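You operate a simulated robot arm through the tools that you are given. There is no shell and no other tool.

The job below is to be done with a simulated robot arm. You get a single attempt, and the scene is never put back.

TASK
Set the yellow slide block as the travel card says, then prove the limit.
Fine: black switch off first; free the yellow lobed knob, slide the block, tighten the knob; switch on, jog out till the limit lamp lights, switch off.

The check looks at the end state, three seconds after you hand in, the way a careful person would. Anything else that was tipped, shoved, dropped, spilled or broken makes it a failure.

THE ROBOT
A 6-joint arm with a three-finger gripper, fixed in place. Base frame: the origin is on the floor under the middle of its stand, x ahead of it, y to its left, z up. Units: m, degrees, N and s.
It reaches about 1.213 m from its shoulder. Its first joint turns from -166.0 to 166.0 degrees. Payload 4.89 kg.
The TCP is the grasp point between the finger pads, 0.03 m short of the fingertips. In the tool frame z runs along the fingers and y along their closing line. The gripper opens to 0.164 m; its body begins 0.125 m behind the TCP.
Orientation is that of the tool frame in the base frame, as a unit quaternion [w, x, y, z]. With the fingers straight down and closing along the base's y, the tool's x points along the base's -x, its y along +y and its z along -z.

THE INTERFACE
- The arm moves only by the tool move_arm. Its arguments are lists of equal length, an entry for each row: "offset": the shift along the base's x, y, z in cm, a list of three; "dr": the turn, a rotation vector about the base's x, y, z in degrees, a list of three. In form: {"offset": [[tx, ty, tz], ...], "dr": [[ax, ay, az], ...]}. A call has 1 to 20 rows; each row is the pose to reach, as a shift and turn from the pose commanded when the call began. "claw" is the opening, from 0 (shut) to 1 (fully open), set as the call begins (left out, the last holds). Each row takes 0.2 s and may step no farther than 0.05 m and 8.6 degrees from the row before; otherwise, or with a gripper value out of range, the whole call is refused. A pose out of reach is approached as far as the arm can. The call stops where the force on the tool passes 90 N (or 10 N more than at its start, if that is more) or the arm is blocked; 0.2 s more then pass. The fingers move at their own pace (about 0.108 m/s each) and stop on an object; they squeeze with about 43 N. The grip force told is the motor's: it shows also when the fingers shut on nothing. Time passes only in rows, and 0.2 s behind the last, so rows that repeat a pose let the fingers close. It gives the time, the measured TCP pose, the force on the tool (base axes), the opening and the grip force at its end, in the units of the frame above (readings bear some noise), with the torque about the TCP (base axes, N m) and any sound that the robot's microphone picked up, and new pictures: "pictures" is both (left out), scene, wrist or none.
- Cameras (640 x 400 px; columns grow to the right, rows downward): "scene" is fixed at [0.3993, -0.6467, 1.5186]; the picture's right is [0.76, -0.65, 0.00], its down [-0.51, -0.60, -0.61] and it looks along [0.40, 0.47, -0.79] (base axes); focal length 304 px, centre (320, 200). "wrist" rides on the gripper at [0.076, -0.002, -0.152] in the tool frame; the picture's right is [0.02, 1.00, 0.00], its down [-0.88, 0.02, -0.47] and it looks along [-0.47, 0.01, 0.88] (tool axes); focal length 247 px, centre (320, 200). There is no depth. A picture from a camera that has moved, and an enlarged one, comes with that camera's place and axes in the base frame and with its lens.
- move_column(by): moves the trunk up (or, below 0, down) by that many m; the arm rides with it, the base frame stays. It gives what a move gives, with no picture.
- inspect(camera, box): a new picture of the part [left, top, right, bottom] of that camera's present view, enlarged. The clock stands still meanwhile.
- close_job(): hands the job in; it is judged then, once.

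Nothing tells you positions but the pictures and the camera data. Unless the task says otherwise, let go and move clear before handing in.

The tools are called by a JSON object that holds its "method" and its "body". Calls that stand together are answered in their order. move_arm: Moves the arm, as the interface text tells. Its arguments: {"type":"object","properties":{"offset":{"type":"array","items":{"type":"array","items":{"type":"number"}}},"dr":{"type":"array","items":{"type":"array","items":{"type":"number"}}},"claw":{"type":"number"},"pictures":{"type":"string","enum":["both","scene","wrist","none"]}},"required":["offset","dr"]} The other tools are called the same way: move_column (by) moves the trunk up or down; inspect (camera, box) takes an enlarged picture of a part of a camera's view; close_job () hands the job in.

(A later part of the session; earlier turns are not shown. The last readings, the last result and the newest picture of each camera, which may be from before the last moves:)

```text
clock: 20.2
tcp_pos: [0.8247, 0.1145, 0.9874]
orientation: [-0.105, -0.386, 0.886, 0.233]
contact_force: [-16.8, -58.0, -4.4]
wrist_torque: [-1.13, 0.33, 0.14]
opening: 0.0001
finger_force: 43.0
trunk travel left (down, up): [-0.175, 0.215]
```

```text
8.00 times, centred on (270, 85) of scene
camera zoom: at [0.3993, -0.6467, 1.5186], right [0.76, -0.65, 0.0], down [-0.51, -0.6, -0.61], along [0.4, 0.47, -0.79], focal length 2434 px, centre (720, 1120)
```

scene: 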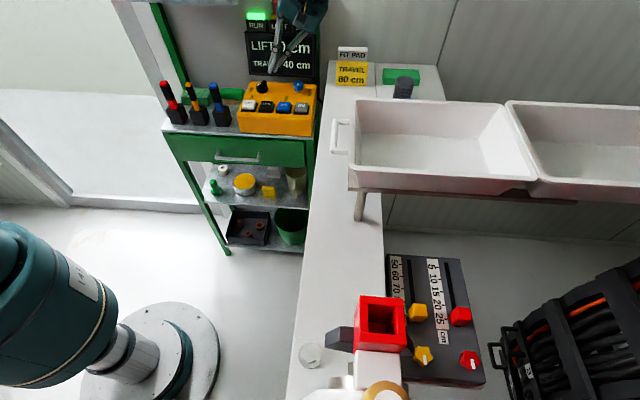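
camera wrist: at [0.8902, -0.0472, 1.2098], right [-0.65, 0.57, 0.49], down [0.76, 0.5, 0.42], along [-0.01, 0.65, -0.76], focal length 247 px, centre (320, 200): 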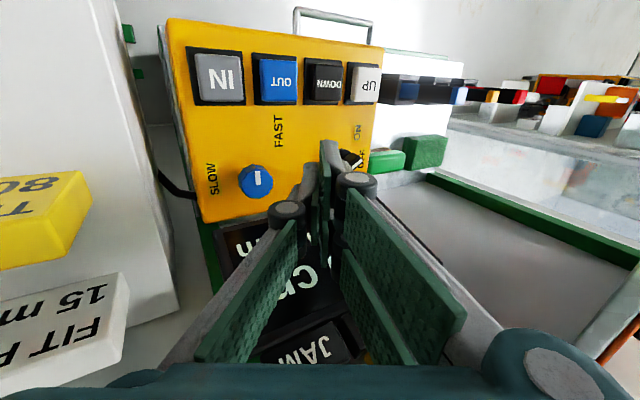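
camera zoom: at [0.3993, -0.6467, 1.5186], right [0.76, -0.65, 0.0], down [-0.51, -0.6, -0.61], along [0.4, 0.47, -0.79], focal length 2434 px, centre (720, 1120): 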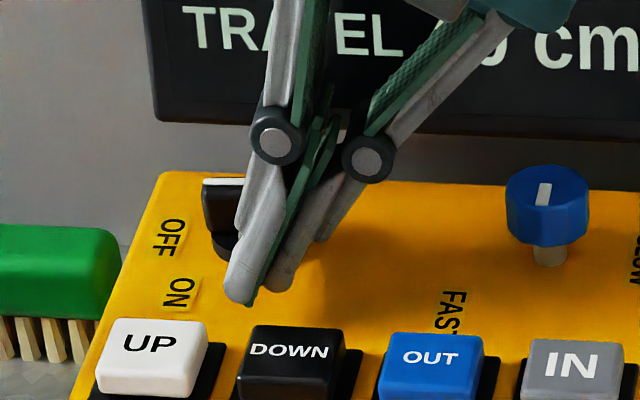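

The force is now mostly straight back at me (about 58 N), and the bar looks nearly square on OFF. I'll back off toward the operator first, then lift and check.

{"method": "move_arm", "body": {"offset": [[-0.2, -0.22, 0], [-0.3, -0.4, 0.2], [0.6, -1.2, 1.2], [2, -2.5, 3], [3.5, -4, 5]], "dr": [[0, 0, 0], [0, 0, 0], [0, 0, 0], [0, 0, 0], [0, 0, 0]], "pictures": "none"}}

{"method": "inspect", "body": {"camera": "scene", "box": [240, 70, 280, 100]}}

{"method": "inspect", "body": {"camera": "scene", "box": [225, 0, 325, 110]}}

```text
clock: 21.4
tcp_pos: [0.8632, 0.0786, 1.0358]
orientation: [-0.104, -0.387, 0.886, 0.235]
contact_force: [0.0, 0.3, -0.1]
wrist_torque: [-0.11, 0.01, 0.07]
opening: 0.0001
finger_force: 43.0
trunk travel left (down, up): [-0.175, 0.215]
```

```text
13.33 times, centred on (260, 85) of scene
camera zoom: at [0.3993, -0.6467, 1.5186], right [0.76, -0.65, 0.0], down [-0.51, -0.6, -0.61], along [0.4, 0.47, -0.79], focal length 4056 px, centre (1120, 1733)
```

zoom: 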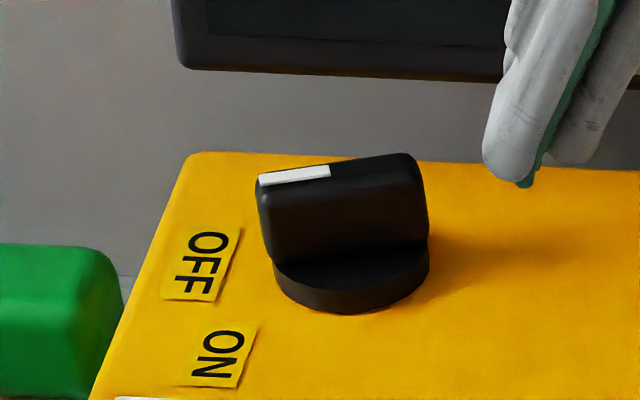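

```text
3.64 times, centred on (275, 55) of scene
camera zoom: at [0.3993, -0.6467, 1.5186], right [0.76, -0.65, 0.0], down [-0.51, -0.6, -0.61], along [0.4, 0.47, -0.79], focal length 1106 px, centre (484, 727)
```

zoom: 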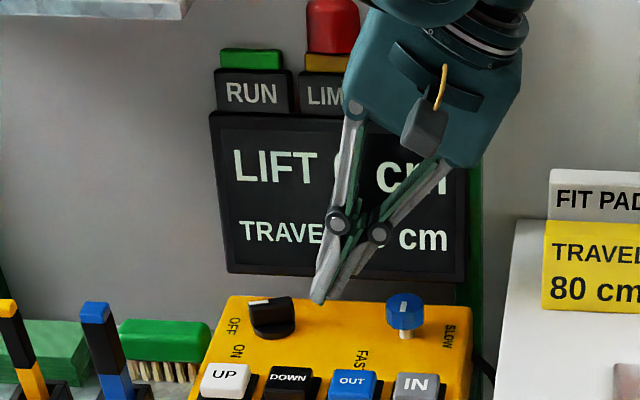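

RUN stays dark, but the bar is still about 18° short of the OFF label. This time I'll slide past further toward the operator so only the pointer end is touched, then push that end gently forward.

{"method": "move_arm", "body": {"offset": [[-1, 0.5, -1.8], [-2, 1, -3.6], [-2, 1, -4.5], [-2.75, 1.67, -4.5], [-3.5, 2.34, -4.5], [-4.0, 2.8, -4.5], [-4.5, 3.2, -4.5]], "dr": [[0, 0, 0], [0, 0, 0], [0, 0, 0], [0, 0, 0], [0, 0, 0], [0, 0, 0], [0, 0, 0]], "pictures": "none"}}

{"method": "inspect", "body": {"camera": "scene", "box": [235, 60, 305, 110]}}

```text
clock: 23.0
tcp_pos: [0.8167, 0.1116, 0.991]
orientation: [-0.104, -0.386, 0.886, 0.234]
contact_force: [1.2, -0.4, -0.2]
wrist_torque: [0.03, 0.04, -0.02]
opening: 0.0
finger_force: 43.1
trunk travel left (down, up): [-0.175, 0.215]
```

```text
8.00 times, centred on (270, 85) of scene
camera zoom: at [0.3993, -0.6467, 1.5186], right [0.76, -0.65, 0.0], down [-0.51, -0.6, -0.61], along [0.4, 0.47, -0.79], focal length 2434 px, centre (720, 1120)
```

zoom: 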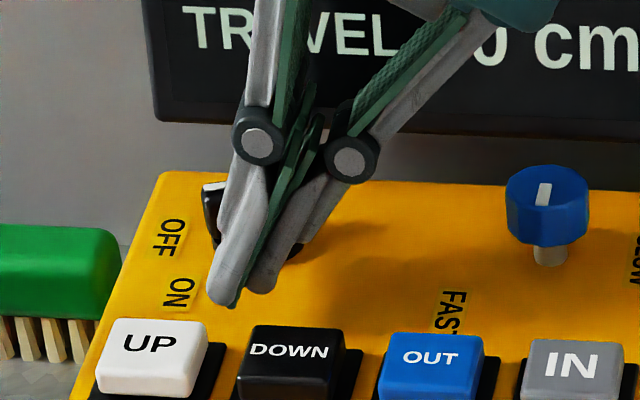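

{"method": "move_arm", "body": {"offset": [[-0.45, 0.4, 0], [-0.9, 0.8, 0], [-0.7, 1.02, 0], [-0.5, 1.25, 0]], "dr": [[0, 0, 0], [0, 0, 0], [0, 0, 0], [0, 0, 0]], "pictures": "none"}}

```text
clock: 24.0
tcp_pos: [0.8092, 0.1228, 0.9917]
orientation: [-0.105, -0.387, 0.886, 0.234]
contact_force: [0.0, 0.4, -0.7]
wrist_torque: [-0.02, -0.01, -0.03]
opening: 0.0
finger_force: 42.6
trunk travel left (down, up): [-0.175, 0.215]
```

{"method": "move_arm", "body": {"offset": [[0.17, 0.19, 0], [0.33, 0.37, 0], [0.5, 0.56, 0], [0.5, 0.56, 0]], "dr": [[0, 0, 0], [0, 0, 0], [0, 0, 0], [0, 0, 0]], "pictures": "none"}}

{"method": "inspect", "body": {"camera": "scene", "box": [235, 60, 305, 110]}}

```text
clock: 25.0
tcp_pos: [0.8127, 0.1247, 0.9924]
orientation: [-0.105, -0.387, 0.886, 0.234]
contact_force: [-67.2, -50.2, -32.2]
wrist_torque: [-1.84, 1.61, 1.32]
opening: 0.0
finger_force: 42.7
trunk travel left (down, up): [-0.175, 0.215]
```

```text
8.00 times, centred on (270, 85) of scene
camera zoom: at [0.3993, -0.6467, 1.5186], right [0.76, -0.65, 0.0], down [-0.51, -0.6, -0.61], along [0.4, 0.47, -0.79], focal length 2434 px, centre (720, 1120)
```

zoom: 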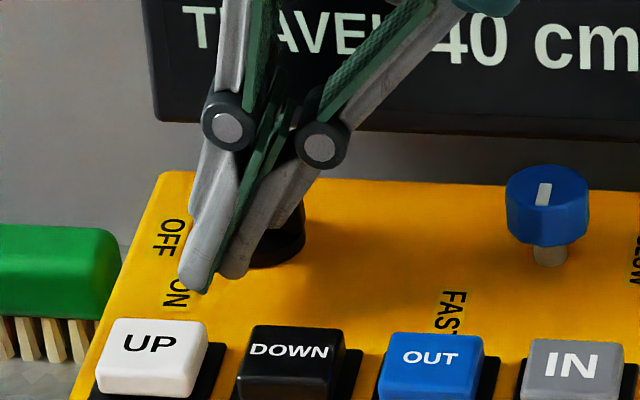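

The push met a hard stop at about 82 N with no further rotation, so the switch is probably at its OFF stop. I'll back off and check.

{"method": "move_arm", "body": {"offset": [[-0.4, -0.45, 0], [-0.8, -0.9, 0.2], [0.2, -1.6, 1.5], [1.5, -3, 3.5], [3, -4.5, 6], [3.5, -6, 9]], "dr": [[0, 0, 0], [0, 0, 0], [0, 0, 0], [0, 0, 0], [0, 0, 0], [0, 0, 0]], "pictures": "none"}}

{"method": "inspect", "body": {"camera": "scene", "box": [240, 70, 280, 100]}}

{"method": "inspect", "body": {"camera": "scene", "box": [200, 40, 340, 140]}}

```text
clock: 26.4
tcp_pos: [0.8508, 0.0677, 1.081]
orientation: [-0.103, -0.387, 0.886, 0.235]
contact_force: [1.0, 0.9, -0.3]
wrist_torque: [-0.07, 0.16, 0.1]
opening: 0.0
finger_force: 43.1
trunk travel left (down, up): [-0.175, 0.215]
```

```text
13.33 times, centred on (260, 85) of scene
camera zoom: at [0.3993, -0.6467, 1.5186], right [0.76, -0.65, 0.0], down [-0.51, -0.6, -0.61], along [0.4, 0.47, -0.79], focal length 4056 px, centre (1120, 1733)
```

zoom: 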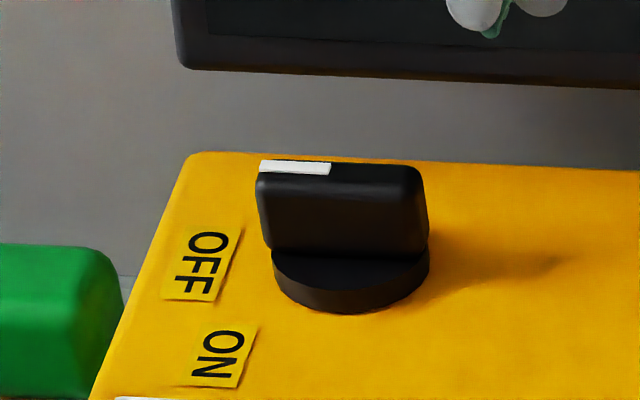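

```text
4.00 times, centred on (270, 90) of scene
camera zoom: at [0.3993, -0.6467, 1.5186], right [0.76, -0.65, 0.0], down [-0.51, -0.6, -0.61], along [0.4, 0.47, -0.79], focal length 1217 px, centre (520, 640)
```

zoom: 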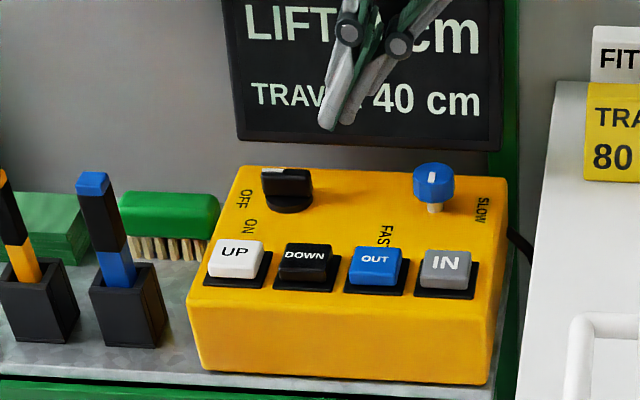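

The switch now points squarely at OFF, RUN is dark and the pendant hasn't moved. Next I'll raise and straighten the gripper, then carry it over to look at the slide panel.

{"method": "move_arm", "body": {"offset": [[-1, -2, 3.5], [-3, -4, 7], [-6, -6, 10], [-9, -8, 13], [-12, -11, 16], [-15, -14.5, 18], [-18, -18.5, 19], [-21, -22.5, 19], [-24, -26.5, 19], [-26, -31, 19], [-28, -35.5, 19], [-29, -40, 19], [-29, -44.5, 19], [-29, -48, 19]], "dr": [[-3.4, -3.7, 0], [-6.8, -7.3, 0], [-10.2, -11, 0], [-13.5, -14.7, 0], [-16.9, -18.3, 0], [-20.3, -22, 0], [-20.3, -22, 0], [-20.3, -22, 0], [-20.3, -22, 0], [-20.3, -22, 0], [-20.3, -22, 0], [-20.3, -22, 0], [-20.3, -22, 0], [-20.3, -22, 0]], "claw": 0.6}}

```text
refused: row 5 steps farther than a row can; nothing moved
```

{"method": "move_arm", "body": {"offset": [[-1, -2, 3.5], [-3, -4, 7], [-6, -6, 10], [-9, -8, 12.5], [-12, -11, 15], [-15, -14, 17], [-18, -17.5, 18.5], [-21, -21, 19], [-24, -25, 19], [-26, -29, 19], [-28, -33, 19], [-29, -37, 19], [-29, -41.5, 19], [-29, -46, 19]], "dr": [[-3.4, -3.7, 0], [-6.8, -7.3, 0], [-10.2, -11, 0], [-13.5, -14.7, 0], [-16.9, -18.3, 0], [-20.3, -22, 0], [-20.3, -22, 0], [-20.3, -22, 0], [-20.3, -22, 0], [-20.3, -22, 0], [-20.3, -22, 0], [-20.3, -22, 0], [-20.3, -22, 0], [-20.3, -22, 0]], "claw": 0.6}}

```text
clock: 29.4
tcp_pos: [0.5611, -0.3917, 1.2716]
orientation: [0.0, -0.4, 0.917, -0.003]
contact_force: [-0.3, 1.3, 1.7]
wrist_torque: [-0.2, -0.06, 0.02]
opening: 0.0987
finger_force: 0.1
trunk travel left (down, up): [-0.175, 0.215]
camera wrist: at [0.5088, -0.4465, 1.4236], right [-0.75, 0.66, -0.01], down [0.58, 0.66, 0.47], along [0.32, 0.35, -0.88], focal length 247 px, centre (320, 200)
```

scene: 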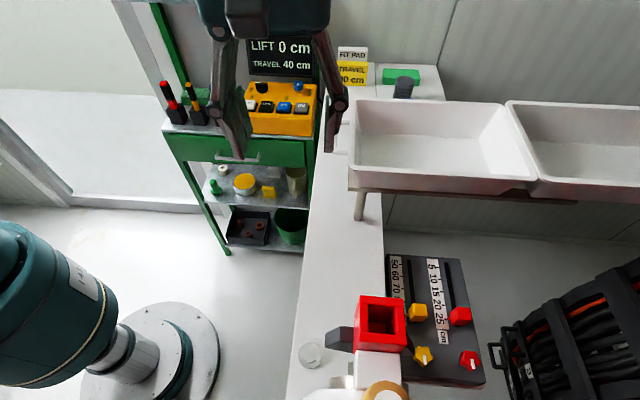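
wrist: 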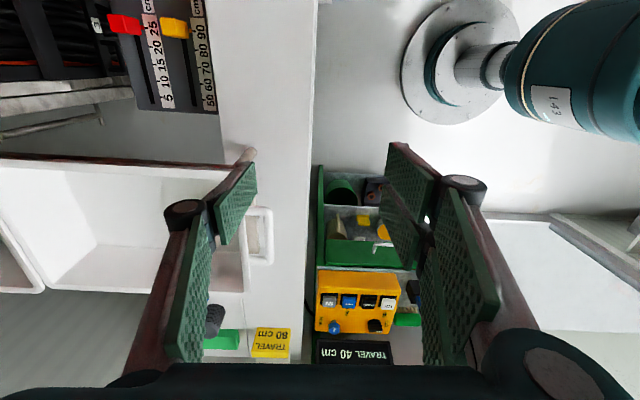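

The beam, panel and pendant all share the same yaw. The red box top is near (0.49, -0.62, 1.24) and the tray rim near z 1.19, so I'll keep the fingers above 1.26 while moving over the panel for a top view.

{"method": "move_arm", "body": {"offset": [[1, -3, 1], [2.5, -7, 2], [4.5, -11, 2], [6.5, -15, 2], [8.5, -19, 2], [10, -23, 2]], "dr": [[0, 0, 0], [0, 0, 0], [0, 0, 0], [0, 0, 0], [0, 0, 0], [0, 0, 0]], "claw": 1}}

{"method": "inspect", "body": {"camera": "wrist", "box": [150, 0, 480, 230]}}

```text
clock: 30.8
tcp_pos: [0.66, -0.6214, 1.2921]
orientation: [0.0, -0.4, 0.917, -0.003]
contact_force: [-1.4, 1.2, 0.1]
wrist_torque: [-0.22, -0.16, -0.02]
opening: 0.164
finger_force: 0.1
trunk travel left (down, up): [-0.175, 0.215]
camera wrist: at [0.6077, -0.6766, 1.4436], right [-0.75, 0.66, -0.01], down [0.58, 0.66, 0.47], along [0.32, 0.35, -0.88], focal length 247 px, centre (320, 200)
```

scene: 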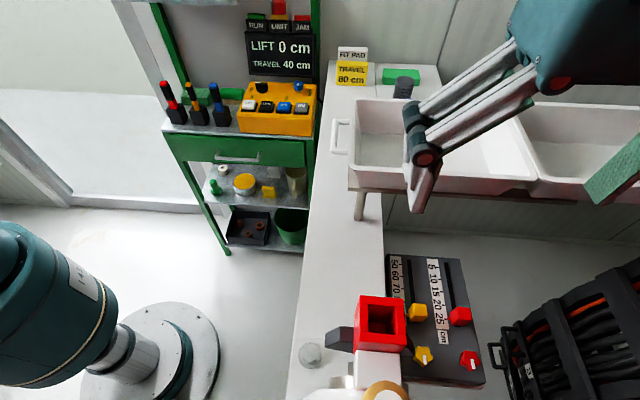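
wrist: 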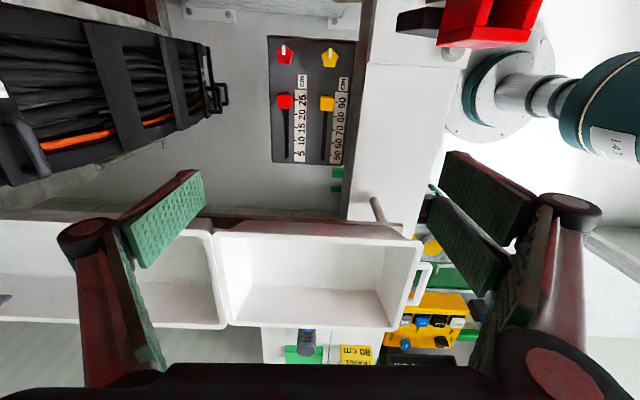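

```text
1.74 times, centred on (315, 115) of wrist
camera zoom: at [0.6077, -0.6766, 1.4436], right [-0.75, 0.66, -0.01], down [0.58, 0.66, 0.47], along [0.32, 0.35, -0.88], focal length 430 px, centre (329, 348)
```

zoom: 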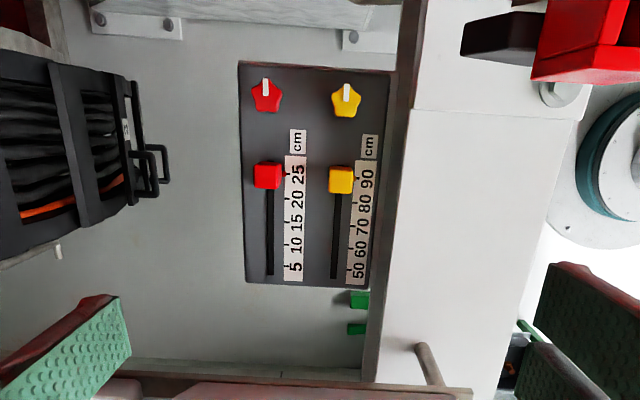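

Now I have a clear top view of the panel. The yellow block sits near the 90 mark of its scale and must go to 80. The knob top is near (0.588, -0.678, 0.994) and the panel surface is at about z 0.966. I'll zoom in on the details.

{"method": "inspect", "body": {"camera": "wrist", "box": [310, 30, 380, 110]}}

{"method": "inspect", "body": {"camera": "wrist", "box": [305, 85, 365, 165]}}

{"method": "inspect", "body": {"camera": "scene", "box": [385, 290, 485, 390]}}

```text
5.00 times, centred on (345, 70) of wrist
camera zoom: at [0.6077, -0.6766, 1.4436], right [-0.75, 0.66, -0.01], down [0.58, 0.66, 0.47], along [0.32, 0.35, -0.88], focal length 1235 px, centre (195, 850)
```

zoom: 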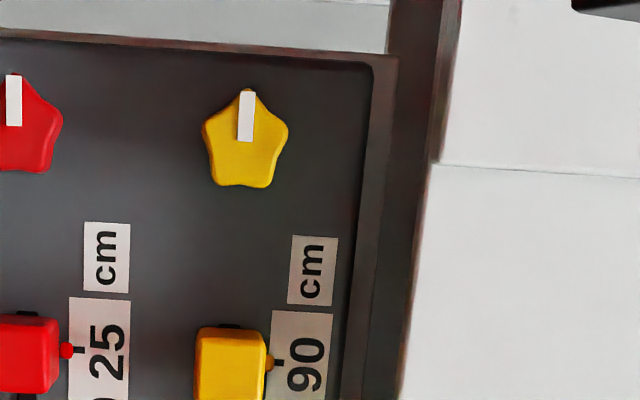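

```text
5.00 times, centred on (335, 125) of wrist
camera zoom: at [0.6077, -0.6766, 1.4436], right [-0.75, 0.66, -0.01], down [0.58, 0.66, 0.47], along [0.32, 0.35, -0.88], focal length 1235 px, centre (245, 575)
```

zoom: 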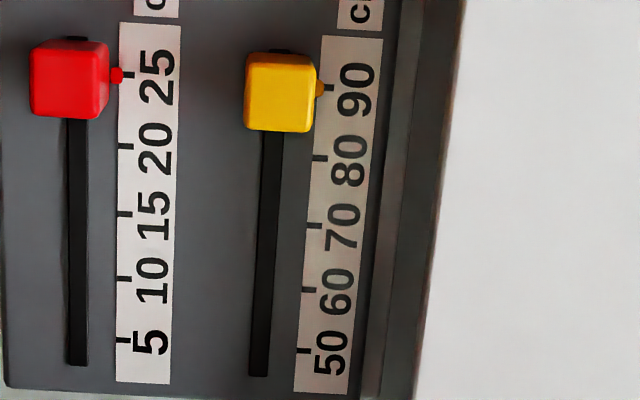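

```text
4.00 times, centred on (435, 340) of scene
camera zoom: at [0.3993, -0.6467, 1.5186], right [0.76, -0.65, 0.0], down [-0.51, -0.6, -0.61], along [0.4, 0.47, -0.79], focal length 1217 px, centre (-140, -360)
```

zoom: 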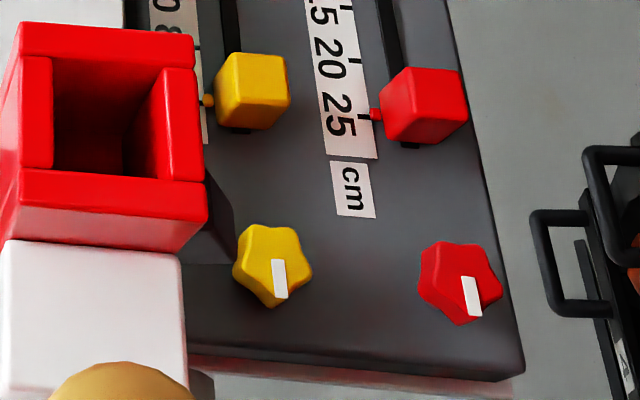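

The block's pointer is on 90, and the ticks are 2.47 cm apart along azimuth 44.5°. The yellow knob is a five-lobed star about 32 mm across, with its mark pointing toward the near edge. I'll turn the gripper so the two-finger side straddles the marked lobe with the camera on the open side, and hover above the knob.

{"method": "move_arm", "body": {"offset": [[0, 0, 0], [-0.5, -0.5, 0], [-1, -1, 0], [-1.5, -1.5, 0], [-2, -2, 0], [-2.5, -2.5, 0], [-3, -3, 0], [-3.5, -3.5, 0], [-4.2, -4, 0], [-5, -4.5, -1], [-6, -5, -3]], "dr": [[0, 0, 8], [0, 0, 16], [0, 0, 24], [0, 0, 32], [0, 0, 40], [0, 0, 48], [0, 0, 56], [0, 0, 64], [0, 0, 72], [0, 0, 80], [0, 0, 87.5]], "claw": 0.33}}

```text
clock: 33.2
tcp_pos: [0.6298, -0.6514, 1.2812]
orientation: [0.004, 0.888, -0.46, 0.0]
contact_force: [1.3, 0.9, -0.6]
wrist_torque: [-0.25, 0.22, -0.01]
opening: 0.0542
finger_force: 0.1
out of reach, approached as far as the arm can: row 10, 11
trunk travel left (down, up): [-0.175, 0.215]
camera wrist: at [0.6738, -0.7103, 1.4335], right [-0.8, -0.59, 0.01], down [-0.52, 0.71, 0.47], along [-0.28, 0.37, -0.88], focal length 247 px, centre (320, 200)
```

scene: 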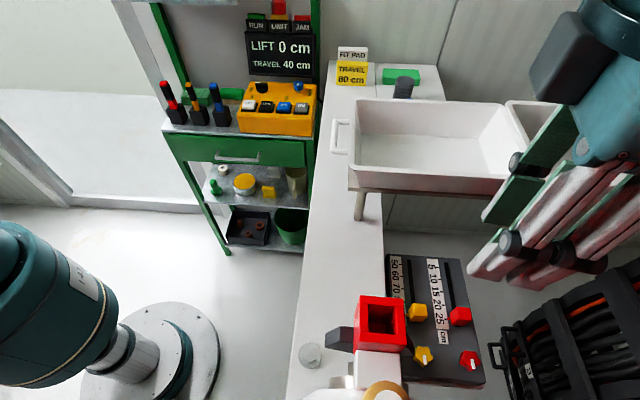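
wrist: 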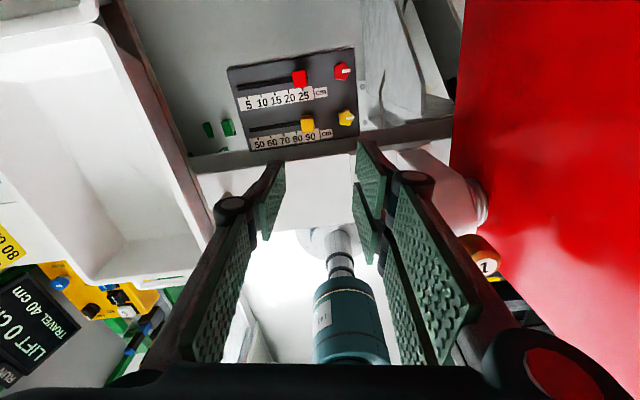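

The wrist limit stopped the turn at about azimuth 305, and a large red body shows up at the near end of the beam that I hadn't mapped. I'll rise a little and rotate the other way to look back at it before working near the knob.

{"method": "move_arm", "body": {"offset": [[0.5, 0.2, 1], [1, 0.5, 2], [1.5, 0.8, 3], [2, 1.1, 4], [2.5, 1.4, 4], [3, 1.7, 4], [3.5, 2, 4], [4, 2.3, 4], [4.5, 2.5, 4], [5, 3, 4], [5, 3, 4], [5, 3, 4], [5, 3, 4], [5, 3, 4], [5, 3, 4], [5, 3, 4], [5, 3, 4], [5, 3, 4], [5, 3, 4], [5, 3, 4]], "dr": [[0, 0, -8], [0, 0, -16], [0, 0, -24], [0, 0, -32], [0, 0, -40], [0, 0, -48], [0, 0, -56], [0, 0, -64], [0, 0, -72], [0, 0, -80], [0, 0, -88], [0, 0, -96], [0, 0, -104], [0, 0, -112], [0, 0, -120], [0, 0, -128], [0, 0, -136], [0, 0, -144], [0, 0, -152], [0, 0, -160]]}}

```text
clock: 37.4
tcp_pos: [0.676, -0.6232, 1.3211]
orientation: [0.0, 0.301, 0.954, 0.004]
contact_force: [0.8, -0.2, -0.9]
wrist_torque: [0.0, -0.03, -0.05]
opening: 0.0544
finger_force: 0.0
trunk travel left (down, up): [-0.175, 0.215]
camera wrist: at [0.6124, -0.5798, 1.4731], right [0.56, 0.83, 0.01], down [0.73, -0.49, 0.47], along [0.39, -0.26, -0.88], focal length 247 px, centre (320, 200)
```

scene: 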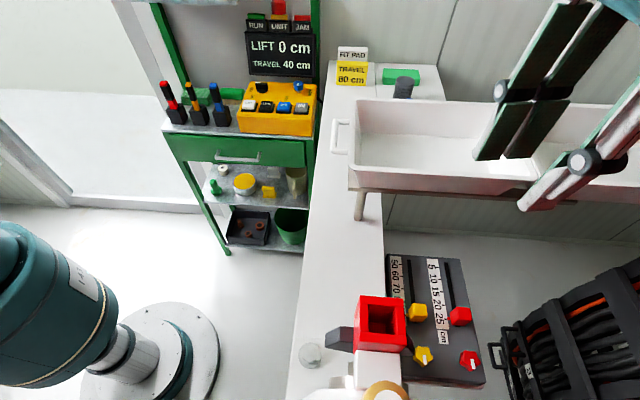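
wrist: 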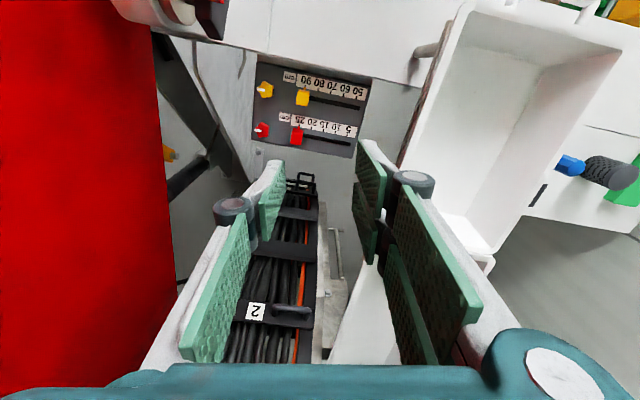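

{"method": "move_arm", "body": {"offset": [[0, 0, 0], [0, 0, 0], [0, 0, 0], [0, 0, 0], [0, 0, 0], [0, 0, 0], [0, 0, 0], [0, 0, 0], [0, 0, 0], [0, 0, 0], [0, 0, 0]], "dr": [[0, 0, -8], [0, 0, -16], [0, 0, -24], [0, 0, -32], [0, 0, -40], [0, 0, -48], [0, 0, -56], [0, 0, -64], [0, 0, -72], [0, 0, -80], [0, 0, -88]], "pictures": "wrist"}}

```text
clock: 39.8
tcp_pos: [0.6775, -0.6231, 1.321]
orientation: [0.003, 0.879, 0.477, 0.003]
contact_force: [0.3, -0.2, -1.0]
wrist_torque: [0.01, -0.02, -0.05]
opening: 0.0542
finger_force: 0.1
trunk travel left (down, up): [-0.175, 0.215]
camera wrist: at [0.7152, -0.5559, 1.4732], right [0.85, -0.53, 0.01], down [-0.47, -0.75, 0.47], along [-0.24, -0.4, -0.88], focal length 247 px, centre (320, 200)
```

wrist: 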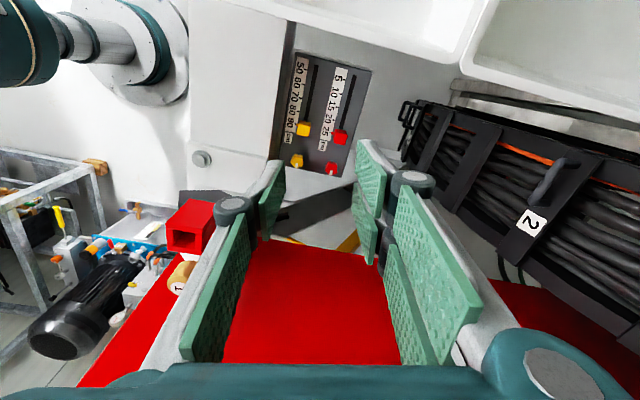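

{"method": "inspect", "body": {"camera": "wrist", "box": [60, 130, 400, 330]}}

{"method": "inspect", "body": {"camera": "wrist", "box": [270, 40, 380, 190]}}

```text
1.88 times, centred on (230, 230) of wrist
camera zoom: at [0.7152, -0.5559, 1.4732], right [0.85, -0.53, 0.01], down [-0.47, -0.75, 0.47], along [-0.24, -0.4, -0.88], focal length 465 px, centre (489, 144)
```

zoom: 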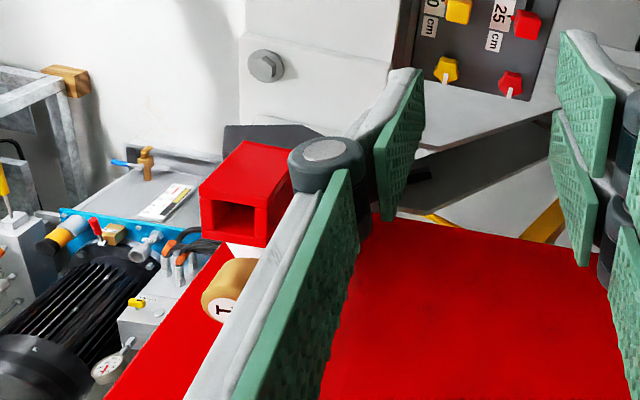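

```text
2.67 times, centred on (325, 115) of wrist
camera zoom: at [0.7152, -0.5559, 1.4732], right [0.85, -0.53, 0.01], down [-0.47, -0.75, 0.47], along [-0.24, -0.4, -0.88], focal length 659 px, centre (307, 427)
```

zoom: 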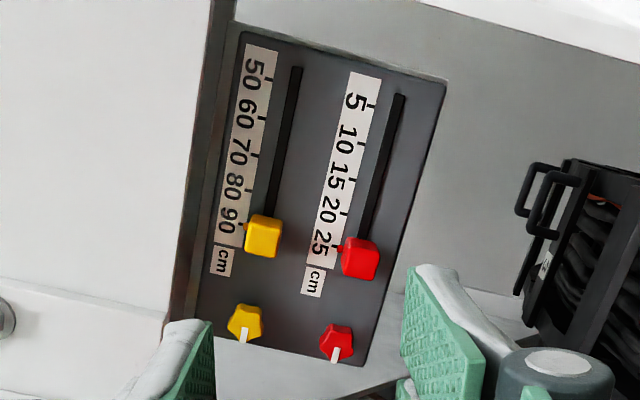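

The red surface is low (edge near z 1.0, about 18 cm behind the knob) and the machine head stands at azimuth 150–170 from the knob, up to z 1.25. I'll grip the knob with tool x near azimuth 243 so the two fingers straddle a lobe, leaving about 57° of counterclockwise turn with clearance. First I'll rotate back.

{"method": "move_arm", "body": {"offset": [[0, 0, 0], [0, 0, 0], [0, 0, 0], [0, 0, 0], [0, 0, 0], [0, 0, 0], [0, 0, 0], [0, 0, 0], [0, 0, 0], [0, 0, 0], [0, 0, 0], [0, 0, 0], [0, 0, 0], [0, 0, 0], [0, 0, 0], [0, 0, 0], [0, 0, 0], [0, 0, 0], [0, 0, 0], [0, 0, 0]], "dr": [[0, 0, 8.5], [0, 0, 17], [0, 0, 25.5], [0, 0, 34], [0, 0, 42.5], [0, 0, 51], [0, 0, 59.5], [0, 0, 68], [0, 0, 76.5], [0, 0, 85], [0, 0, 93.5], [0, 0, 102], [0, 0, 110.5], [0, 0, 119], [0, 0, 127.5], [0, 0, 136], [0, 0, 144.5], [0, 0, 153], [0, 0, 161.5], [0, 0, 170]], "pictures": "none"}}

{"method": "move_arm", "body": {"offset": [[-1.5, -1, 0], [-3, -2, 0], [-5, -3.2, -1], [-7, -4.4, -3], [-8.5, -5.2, -6], [-8.9, -5.5, -10], [-8.9, -5.5, -14]], "dr": [[0, 0, 8], [0, 0, 16], [0, 0, 16], [0, 0, 16], [0, 0, 16], [0, 0, 16], [0, 0, 16]], "pictures": "both"}}

```text
clock: 44.0
tcp_pos: [0.6768, -0.6233, 1.3213]
orientation: [-0.002, -0.4, 0.917, 0.002]
contact_force: [-0.1, -1.0, -0.4]
wrist_torque: [-0.03, 0.03, 0.02]
opening: 0.0544
finger_force: 0.0
trunk travel left (down, up): [-0.175, 0.215]
```

```text
clock: 45.6
tcp_pos: [0.5857, -0.6761, 1.1817]
orientation: [-0.004, -0.523, 0.852, 0.002]
contact_force: [-0.3, 1.0, 1.3]
wrist_torque: [-0.04, -0.07, -0.01]
opening: 0.0541
finger_force: 0.1
trunk travel left (down, up): [-0.175, 0.215]
camera wrist: at [0.5535, -0.7444, 1.3338], right [-0.9, 0.43, 0.01], down [0.39, 0.79, 0.47], along [0.2, 0.43, -0.88], focal length 247 px, centre (320, 200)
```

scene: 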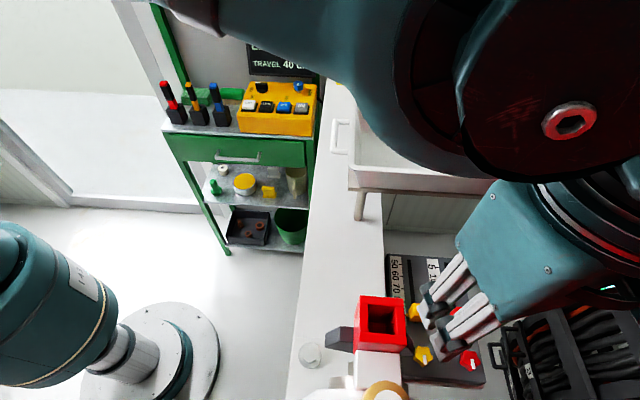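
wrist: 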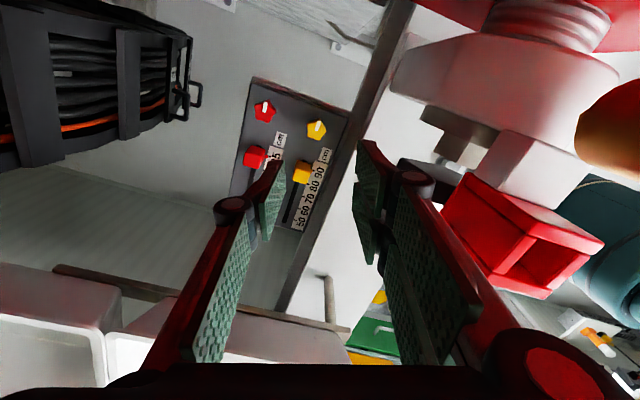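

{"method": "inspect", "body": {"camera": "wrist", "box": [270, 90, 370, 170]}}

{"method": "inspect", "body": {"camera": "wrist", "box": [340, 0, 640, 300]}}

{"method": "inspect", "body": {"camera": "scene", "box": [330, 230, 530, 400]}}

```text
5.00 times, centred on (320, 130) of wrist
camera zoom: at [0.5535, -0.7444, 1.3338], right [-0.9, 0.43, 0.01], down [0.39, 0.79, 0.47], along [0.2, 0.43, -0.88], focal length 1235 px, centre (320, 550)
```

zoom: 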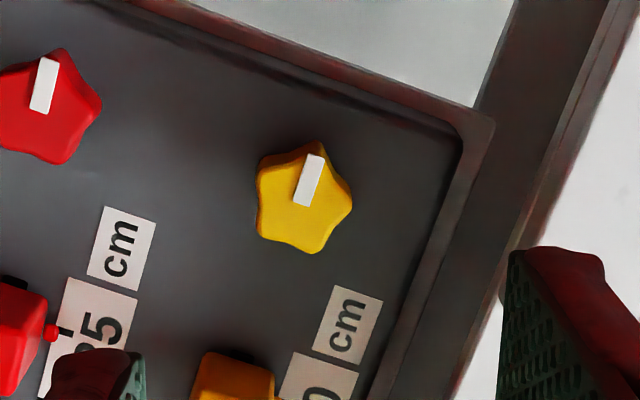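

```text
1.33 times, centred on (490, 150) of wrist
camera zoom: at [0.5535, -0.7444, 1.3338], right [-0.9, 0.43, 0.01], down [0.39, 0.79, 0.47], along [0.2, 0.43, -0.88], focal length 329 px, centre (93, 267)
```

zoom: 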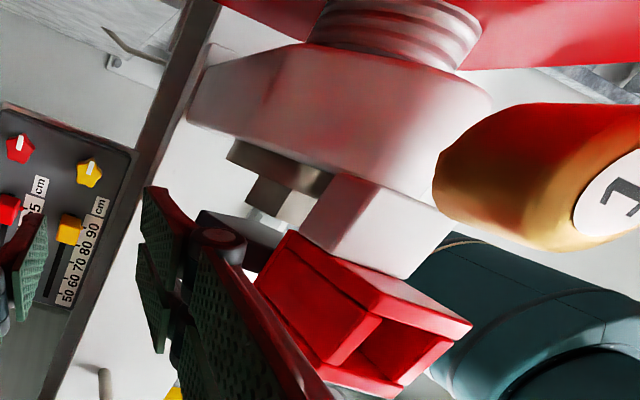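

```text
2.35 times, centred on (430, 315) of scene
camera zoom: at [0.3993, -0.6467, 1.5186], right [0.76, -0.65, 0.0], down [-0.51, -0.6, -0.61], along [0.4, 0.47, -0.79], focal length 716 px, centre (61, -71)
```

zoom: 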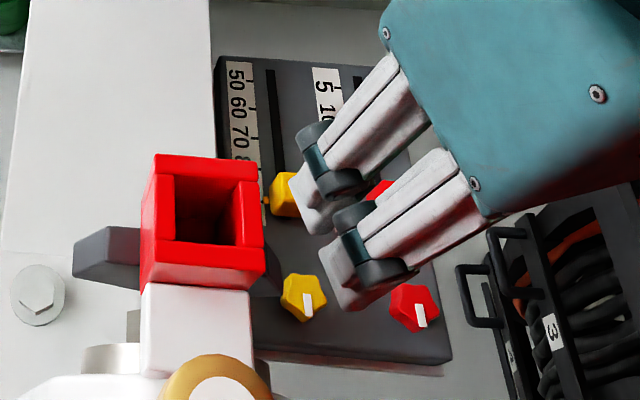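

Wrist view confirms the knob sits at about (0.590, -0.681) with its mark at azimuth 226. The machine's white arm and red tube are close on the camera's side here, so I'll use the mirror choice instead. With tool x near azimuth 28, the camera is over the panel and away from the machine.

{"method": "move_arm", "body": {"offset": [[0.2, -0.2, 4], [0.4, -0.5, 8], [0.4, -0.5, 12], [0.4, -0.5, 12], [0.4, -0.5, 12], [0.4, -0.5, 12], [0.4, -0.5, 12], [0.4, -0.5, 12], [0.4, -0.5, 12], [0.4, -0.5, 12], [0.4, -0.5, 12], [0.4, -0.5, 12], [0.4, -0.5, 12], [0.4, -0.5, 12], [0.4, -0.5, 12], [0.4, -0.5, 12], [0.4, -0.5, 12], [0.4, -0.5, 12], [0.4, -0.5, 12], [0.4, -0.5, 12]], "dr": [[0, 0, 0], [0, 0, 0], [0, 0, -8.5], [0, 0, -17], [0, 0, -25.5], [0, 0, -34], [0, 0, -42.5], [0, 0, -51], [0, 0, -59.5], [0, 0, -68], [0, 0, -76.5], [0, 0, -85], [0, 0, -93.5], [0, 0, -102], [0, 0, -110.5], [0, 0, -119], [0, 0, -127.5], [0, 0, -136], [0, 0, -144.5], [0, 0, -153]], "pictures": "none"}}

{"method": "move_arm", "body": {"offset": [[0, 0, 0], [0, 0, 0], [0, 0, 0], [0, 0, 0], [0, 0, 0], [0, 0, 0], [0, 0, 0], [0, 0, 0]], "dr": [[0, 0, -8], [0, 0, -16], [0, 0, -24], [0, 0, -32], [0, 0, -40], [0, 0, -48], [0, 0, -56], [0, 0, -62]], "pictures": "both"}}

```text
clock: 49.8
tcp_pos: [0.5923, -0.6821, 1.3018]
orientation: [0.001, 0.707, 0.707, 0.004]
contact_force: [0.4, 0.7, -0.6]
wrist_torque: [-0.01, 0.04, -0.02]
opening: 0.0545
finger_force: 0.0
trunk travel left (down, up): [-0.175, 0.215]
```

```text
clock: 51.6
tcp_pos: [0.5925, -0.6818, 1.3004]
orientation: [0.003, 0.97, 0.242, 0.002]
contact_force: [0.2, 0.1, -0.4]
wrist_torque: [0.03, 0.02, 0.0]
opening: 0.0545
finger_force: 0.1
trunk travel left (down, up): [-0.175, 0.215]
camera wrist: at [0.6571, -0.643, 1.4533], right [0.49, -0.87, 0.01], down [-0.77, -0.43, 0.47], along [-0.41, -0.24, -0.88], focal length 247 px, centre (320, 200)
```

scene: 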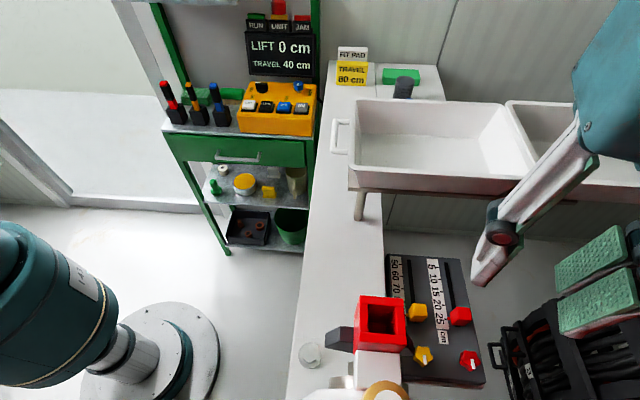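
wrist: 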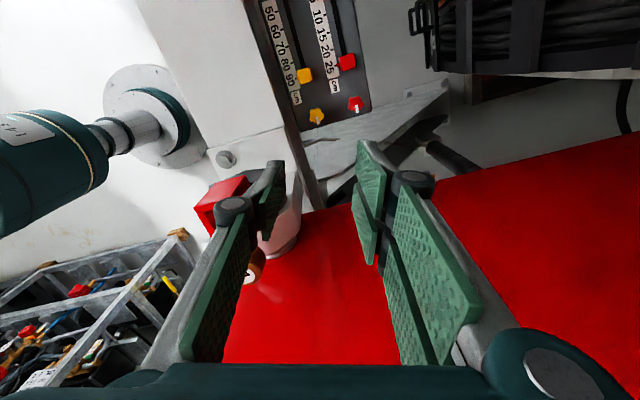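

Tool x is at azimuth 28 and the machine head is now on the far side from the camera. I'll add an 8° lean away from the red tube and descend toward the knob, pausing above it to check alignment.

{"method": "move_arm", "body": {"offset": [[0, 0, -4], [0, -0.1, -8], [-0.1, -0.1, -12], [-0.1, -0.1, -16], [-0.1, -0.1, -20], [-0.1, -0.1, -23.5]], "dr": [[6.1, 5.1, 0], [6.1, 5.1, 0], [6.1, 5.1, 0], [6.1, 5.1, 0], [6.1, 5.1, 0], [6.1, 5.1, 0]], "claw": 0.33}}

{"method": "inspect", "body": {"camera": "wrist", "box": [250, 80, 410, 220]}}

{"method": "inspect", "body": {"camera": "scene", "box": [330, 230, 530, 400]}}

```text
clock: 53.0
tcp_pos: [0.5898, -0.6823, 1.0667]
orientation: [-0.058, 0.968, 0.242, -0.027]
contact_force: [-1.0, 0.7, 0.3]
wrist_torque: [-0.17, -0.1, 0.0]
opening: 0.0542
finger_force: 0.0
trunk travel left (down, up): [-0.175, 0.215]
camera wrist: at [0.6679, -0.6591, 1.215], right [0.48, -0.87, -0.13], down [-0.73, -0.48, 0.49], along [-0.48, -0.14, -0.86], focal length 247 px, centre (320, 200)
```

scene: 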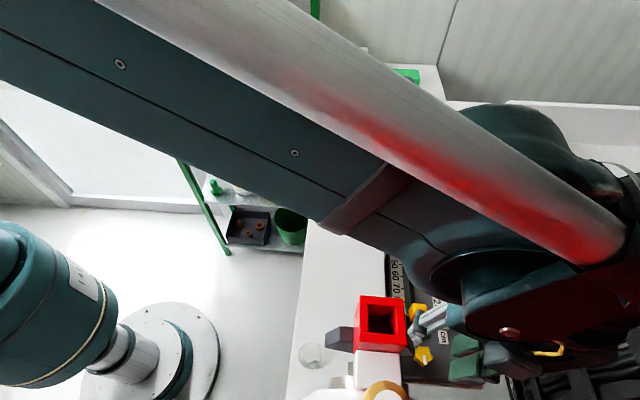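
wrist: 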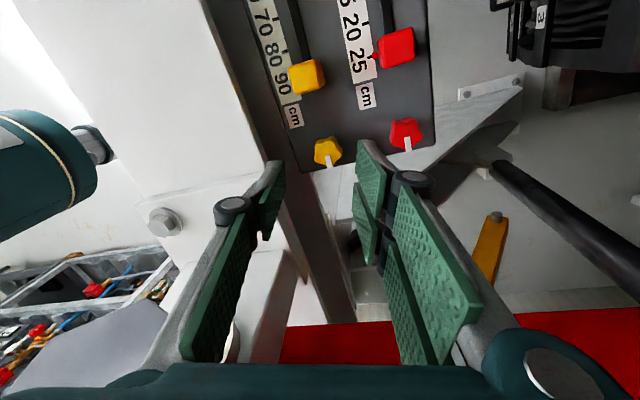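

```text
2.86 times, centred on (330, 150) of wrist
camera zoom: at [0.6679, -0.6591, 1.215], right [0.48, -0.87, -0.13], down [-0.73, -0.48, 0.49], along [-0.48, -0.14, -0.86], focal length 706 px, centre (291, 343)
```

zoom: 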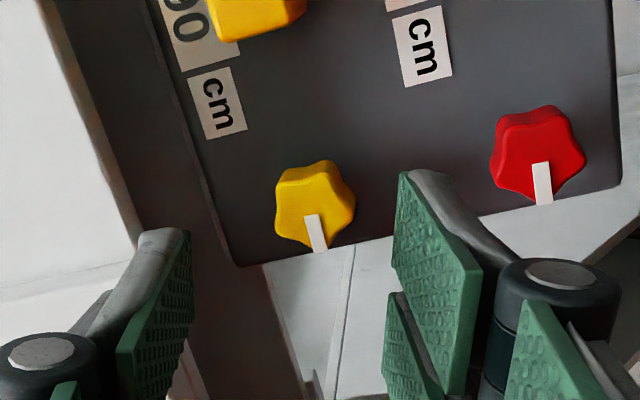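

```text
2.35 times, centred on (430, 315) of scene
camera zoom: at [0.3993, -0.6467, 1.5186], right [0.76, -0.65, 0.0], down [-0.51, -0.6, -0.61], along [0.4, 0.47, -0.79], focal length 716 px, centre (61, -71)
```

zoom: 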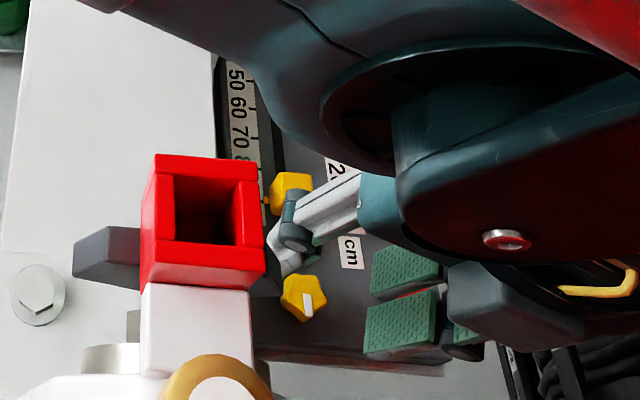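

{"method": "move_arm", "body": {"offset": [[0.2, 0.1, -2], [0.35, 0.2, -4], [0.35, 0.2, -5.3], [0.35, 0.2, -6.1]], "dr": [[0, 0, 0], [0, 0, 0], [0, 0, 0], [0, 0, 0]], "claw": 0.33}}

{"method": "inspect", "body": {"camera": "wrist", "box": [230, 80, 430, 240]}}

{"method": "inspect", "body": {"camera": "scene", "box": [360, 280, 500, 400]}}

```text
clock: 54.0
tcp_pos: [0.5956, -0.6818, 1.0049]
orientation: [-0.06, 0.968, 0.242, -0.027]
contact_force: [0.0, -0.6, -0.5]
wrist_torque: [-0.02, 0.02, 0.0]
opening: 0.0538
finger_force: 0.0
trunk travel left (down, up): [-0.175, 0.215]
camera wrist: at [0.6728, -0.6581, 1.1534], right [0.48, -0.87, -0.13], down [-0.73, -0.48, 0.49], along [-0.48, -0.14, -0.86], focal length 247 px, centre (320, 200)
```

scene: 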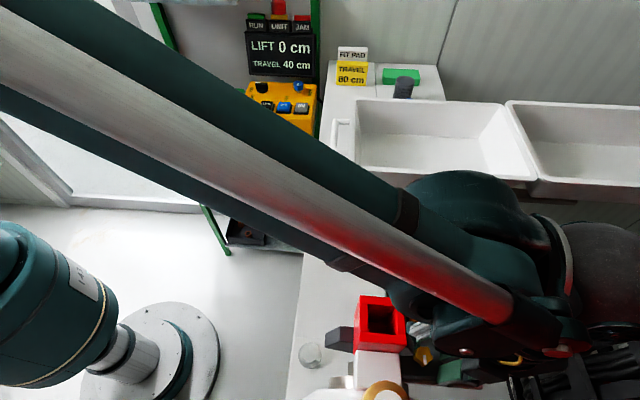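
wrist: 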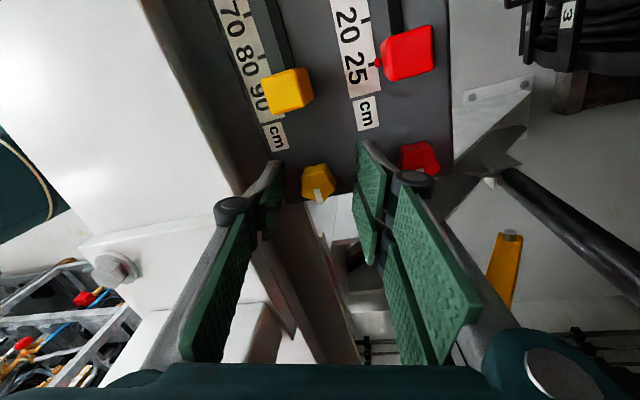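

```text
2.50 times, centred on (330, 160) of wrist
camera zoom: at [0.6728, -0.6581, 1.1534], right [0.48, -0.87, -0.13], down [-0.73, -0.48, 0.49], along [-0.48, -0.14, -0.86], focal length 617 px, centre (295, 300)
```

zoom: 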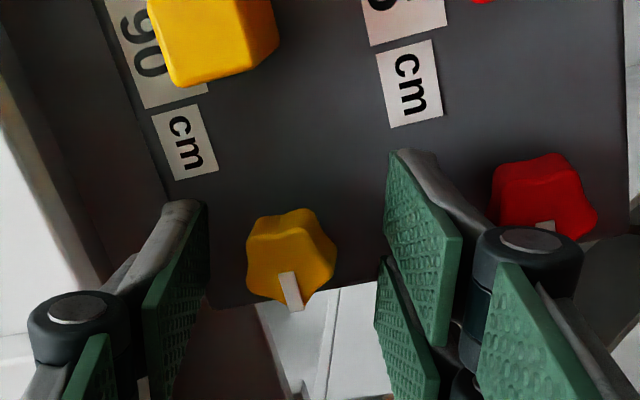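

```text
3.33 times, centred on (430, 340) of scene
camera zoom: at [0.3993, -0.6467, 1.5186], right [0.76, -0.65, 0.0], down [-0.51, -0.6, -0.61], along [0.4, 0.47, -0.79], focal length 1014 px, centre (-47, -267)
```

zoom: 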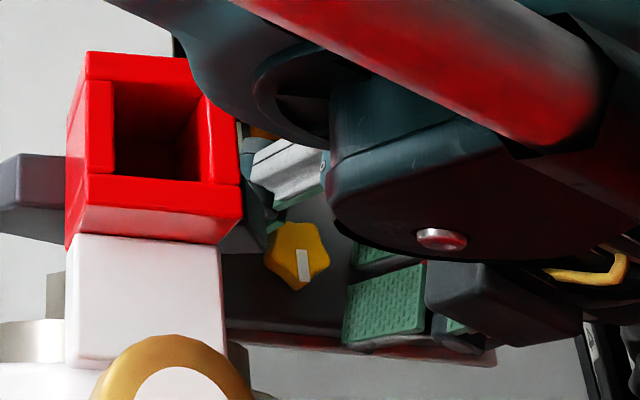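

The knob is between the pads, about 3 mm off centre toward the single finger. I'll correct that and close on it.

{"method": "move_arm", "body": {"offset": [[-0.16, 0.3, -0.2], [-0.16, 0.3, -0.2]], "dr": [[0, 0, 0], [0, 0, 0]], "claw": 0.33, "pictures": "none"}}

{"method": "move_arm", "body": {"offset": [[0, 0, 0], [0, 0, 0], [0, 0, 0], [0, 0, 0]], "dr": [[0, 0, 0], [0, 0, 0], [0, 0, 0], [0, 0, 0]], "claw": 0, "pictures": "none"}}

{"method": "inspect", "body": {"camera": "wrist", "box": [230, 80, 430, 240]}}

```text
clock: 54.6
tcp_pos: [0.5922, -0.6772, 1.0034]
orientation: [-0.06, 0.968, 0.242, -0.027]
contact_force: [0.3, 0.1, 0.0]
wrist_torque: [-0.01, 0.0, 0.0]
opening: 0.0544
finger_force: 0.1
trunk travel left (down, up): [-0.175, 0.215]
```

```text
clock: 55.6
tcp_pos: [0.5942, -0.6814, 1.0025]
orientation: [-0.059, 0.968, 0.241, -0.027]
contact_force: [11.2, -37.5, 3.0]
wrist_torque: [-1.51, -0.21, 0.09]
opening: 0.0269
finger_force: 44.7
trunk travel left (down, up): [-0.175, 0.215]
```

```text
2.50 times, centred on (330, 160) of wrist
camera zoom: at [0.6713, -0.6572, 1.1509], right [0.48, -0.87, -0.13], down [-0.73, -0.48, 0.49], along [-0.48, -0.14, -0.86], focal length 617 px, centre (295, 300)
```

zoom: 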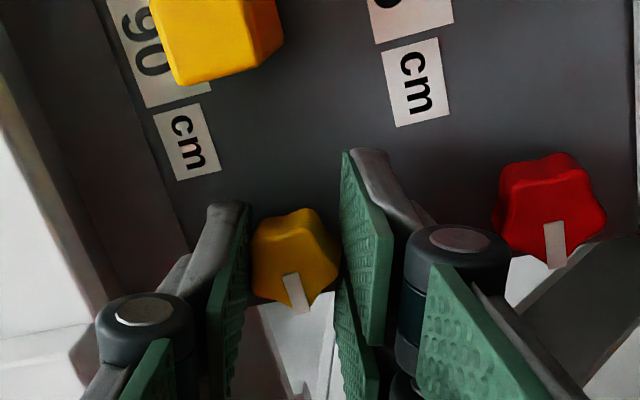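

{"method": "move_arm", "body": {"offset": [[0.1, -0.2, 0], [0.2, -0.42, 0], [0.2, -0.42, 0]], "dr": [[0, 0, 0], [0, 0, 0], [0, 0, 0]], "claw": 0, "pictures": "none"}}

```text
clock: 56.4
tcp_pos: [0.5934, -0.681, 1.0017]
orientation: [-0.061, 0.968, 0.242, -0.029]
contact_force: [-46.1, 37.2, -49.3]
wrist_torque: [0.04, 0.69, -0.03]
opening: 0.0266
finger_force: 45.1
trunk travel left (down, up): [-0.175, 0.215]
```

Forces built up from shifting while gripped. I'll release, let it settle, and re-grip at this corrected centre.

{"method": "move_arm", "body": {"offset": [[0, 0, 0], [0, 0, 0], [0, 0, 0]], "dr": [[0, 0, 0], [0, 0, 0], [0, 0, 0]], "claw": 0.3, "pictures": "none"}}

{"method": "move_arm", "body": {"offset": [[0, 0, 0], [0, 0, 0], [0, 0, 0], [0, 0, 0]], "dr": [[0, 0, 0], [0, 0, 0], [0, 0, 0], [0, 0, 0]], "claw": 0, "pictures": "none"}}

{"method": "inspect", "body": {"camera": "wrist", "box": [230, 80, 430, 240]}}

```text
clock: 57.2
tcp_pos: [0.5958, -0.6825, 1.0037]
orientation: [-0.06, 0.968, 0.242, -0.028]
contact_force: [-0.7, -0.4, -0.2]
wrist_torque: [0.02, 0.03, 0.01]
opening: 0.049
finger_force: 0.1
trunk travel left (down, up): [-0.175, 0.215]
```

```text
clock: 58.2
tcp_pos: [0.5938, -0.6801, 1.004]
orientation: [-0.06, 0.968, 0.242, -0.028]
contact_force: [-33.2, 47.2, -24.9]
wrist_torque: [0.04, 0.32, -0.16]
opening: 0.0273
finger_force: 45.1
trunk travel left (down, up): [-0.175, 0.215]
```

```text
2.50 times, centred on (330, 160) of wrist
camera zoom: at [0.6723, -0.6576, 1.1525], right [0.48, -0.87, -0.13], down [-0.73, -0.48, 0.49], along [-0.49, -0.14, -0.86], focal length 617 px, centre (295, 300)
```

zoom: 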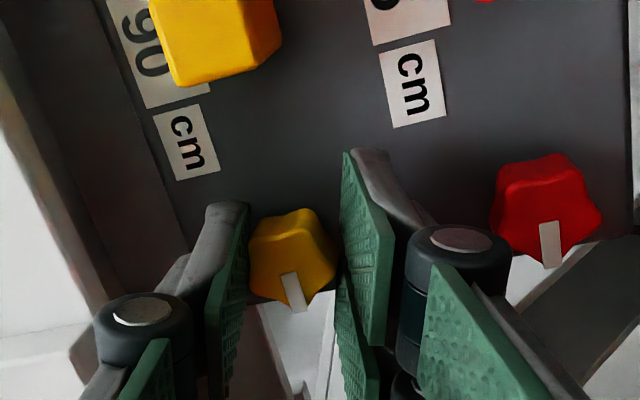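

{"method": "move_arm", "body": {"offset": [[0, 0, 0], [-0.17, 0.32, 0], [-0.17, 0.32, 0], [-0.17, 0.32, 0]], "dr": [[0, 0, 0], [0, 0, 0], [0, 0, 0], [0, 0, 0]], "claw": 0.3, "pictures": "none"}}

{"method": "move_arm", "body": {"offset": [[0, 0, 0], [0, 0, 0], [0, 0, 0], [0, 0, 0]], "dr": [[0, 0, 0], [0, 0, 0], [0, 0, 0], [0, 0, 0]], "claw": 0, "pictures": "none"}}

```text
clock: 59.2
tcp_pos: [0.5932, -0.6798, 1.0024]
orientation: [-0.059, 0.968, 0.242, -0.027]
contact_force: [0.1, -0.2, -0.2]
wrist_torque: [-0.03, 0.0, 0.02]
opening: 0.0489
finger_force: 0.1
trunk travel left (down, up): [-0.175, 0.215]
```

```text
clock: 60.2
tcp_pos: [0.5931, -0.6808, 1.0031]
orientation: [-0.06, 0.968, 0.242, -0.028]
contact_force: [4.6, -19.8, 4.7]
wrist_torque: [-1.24, -0.19, 0.02]
opening: 0.0268
finger_force: 45.2
trunk travel left (down, up): [-0.175, 0.215]
```

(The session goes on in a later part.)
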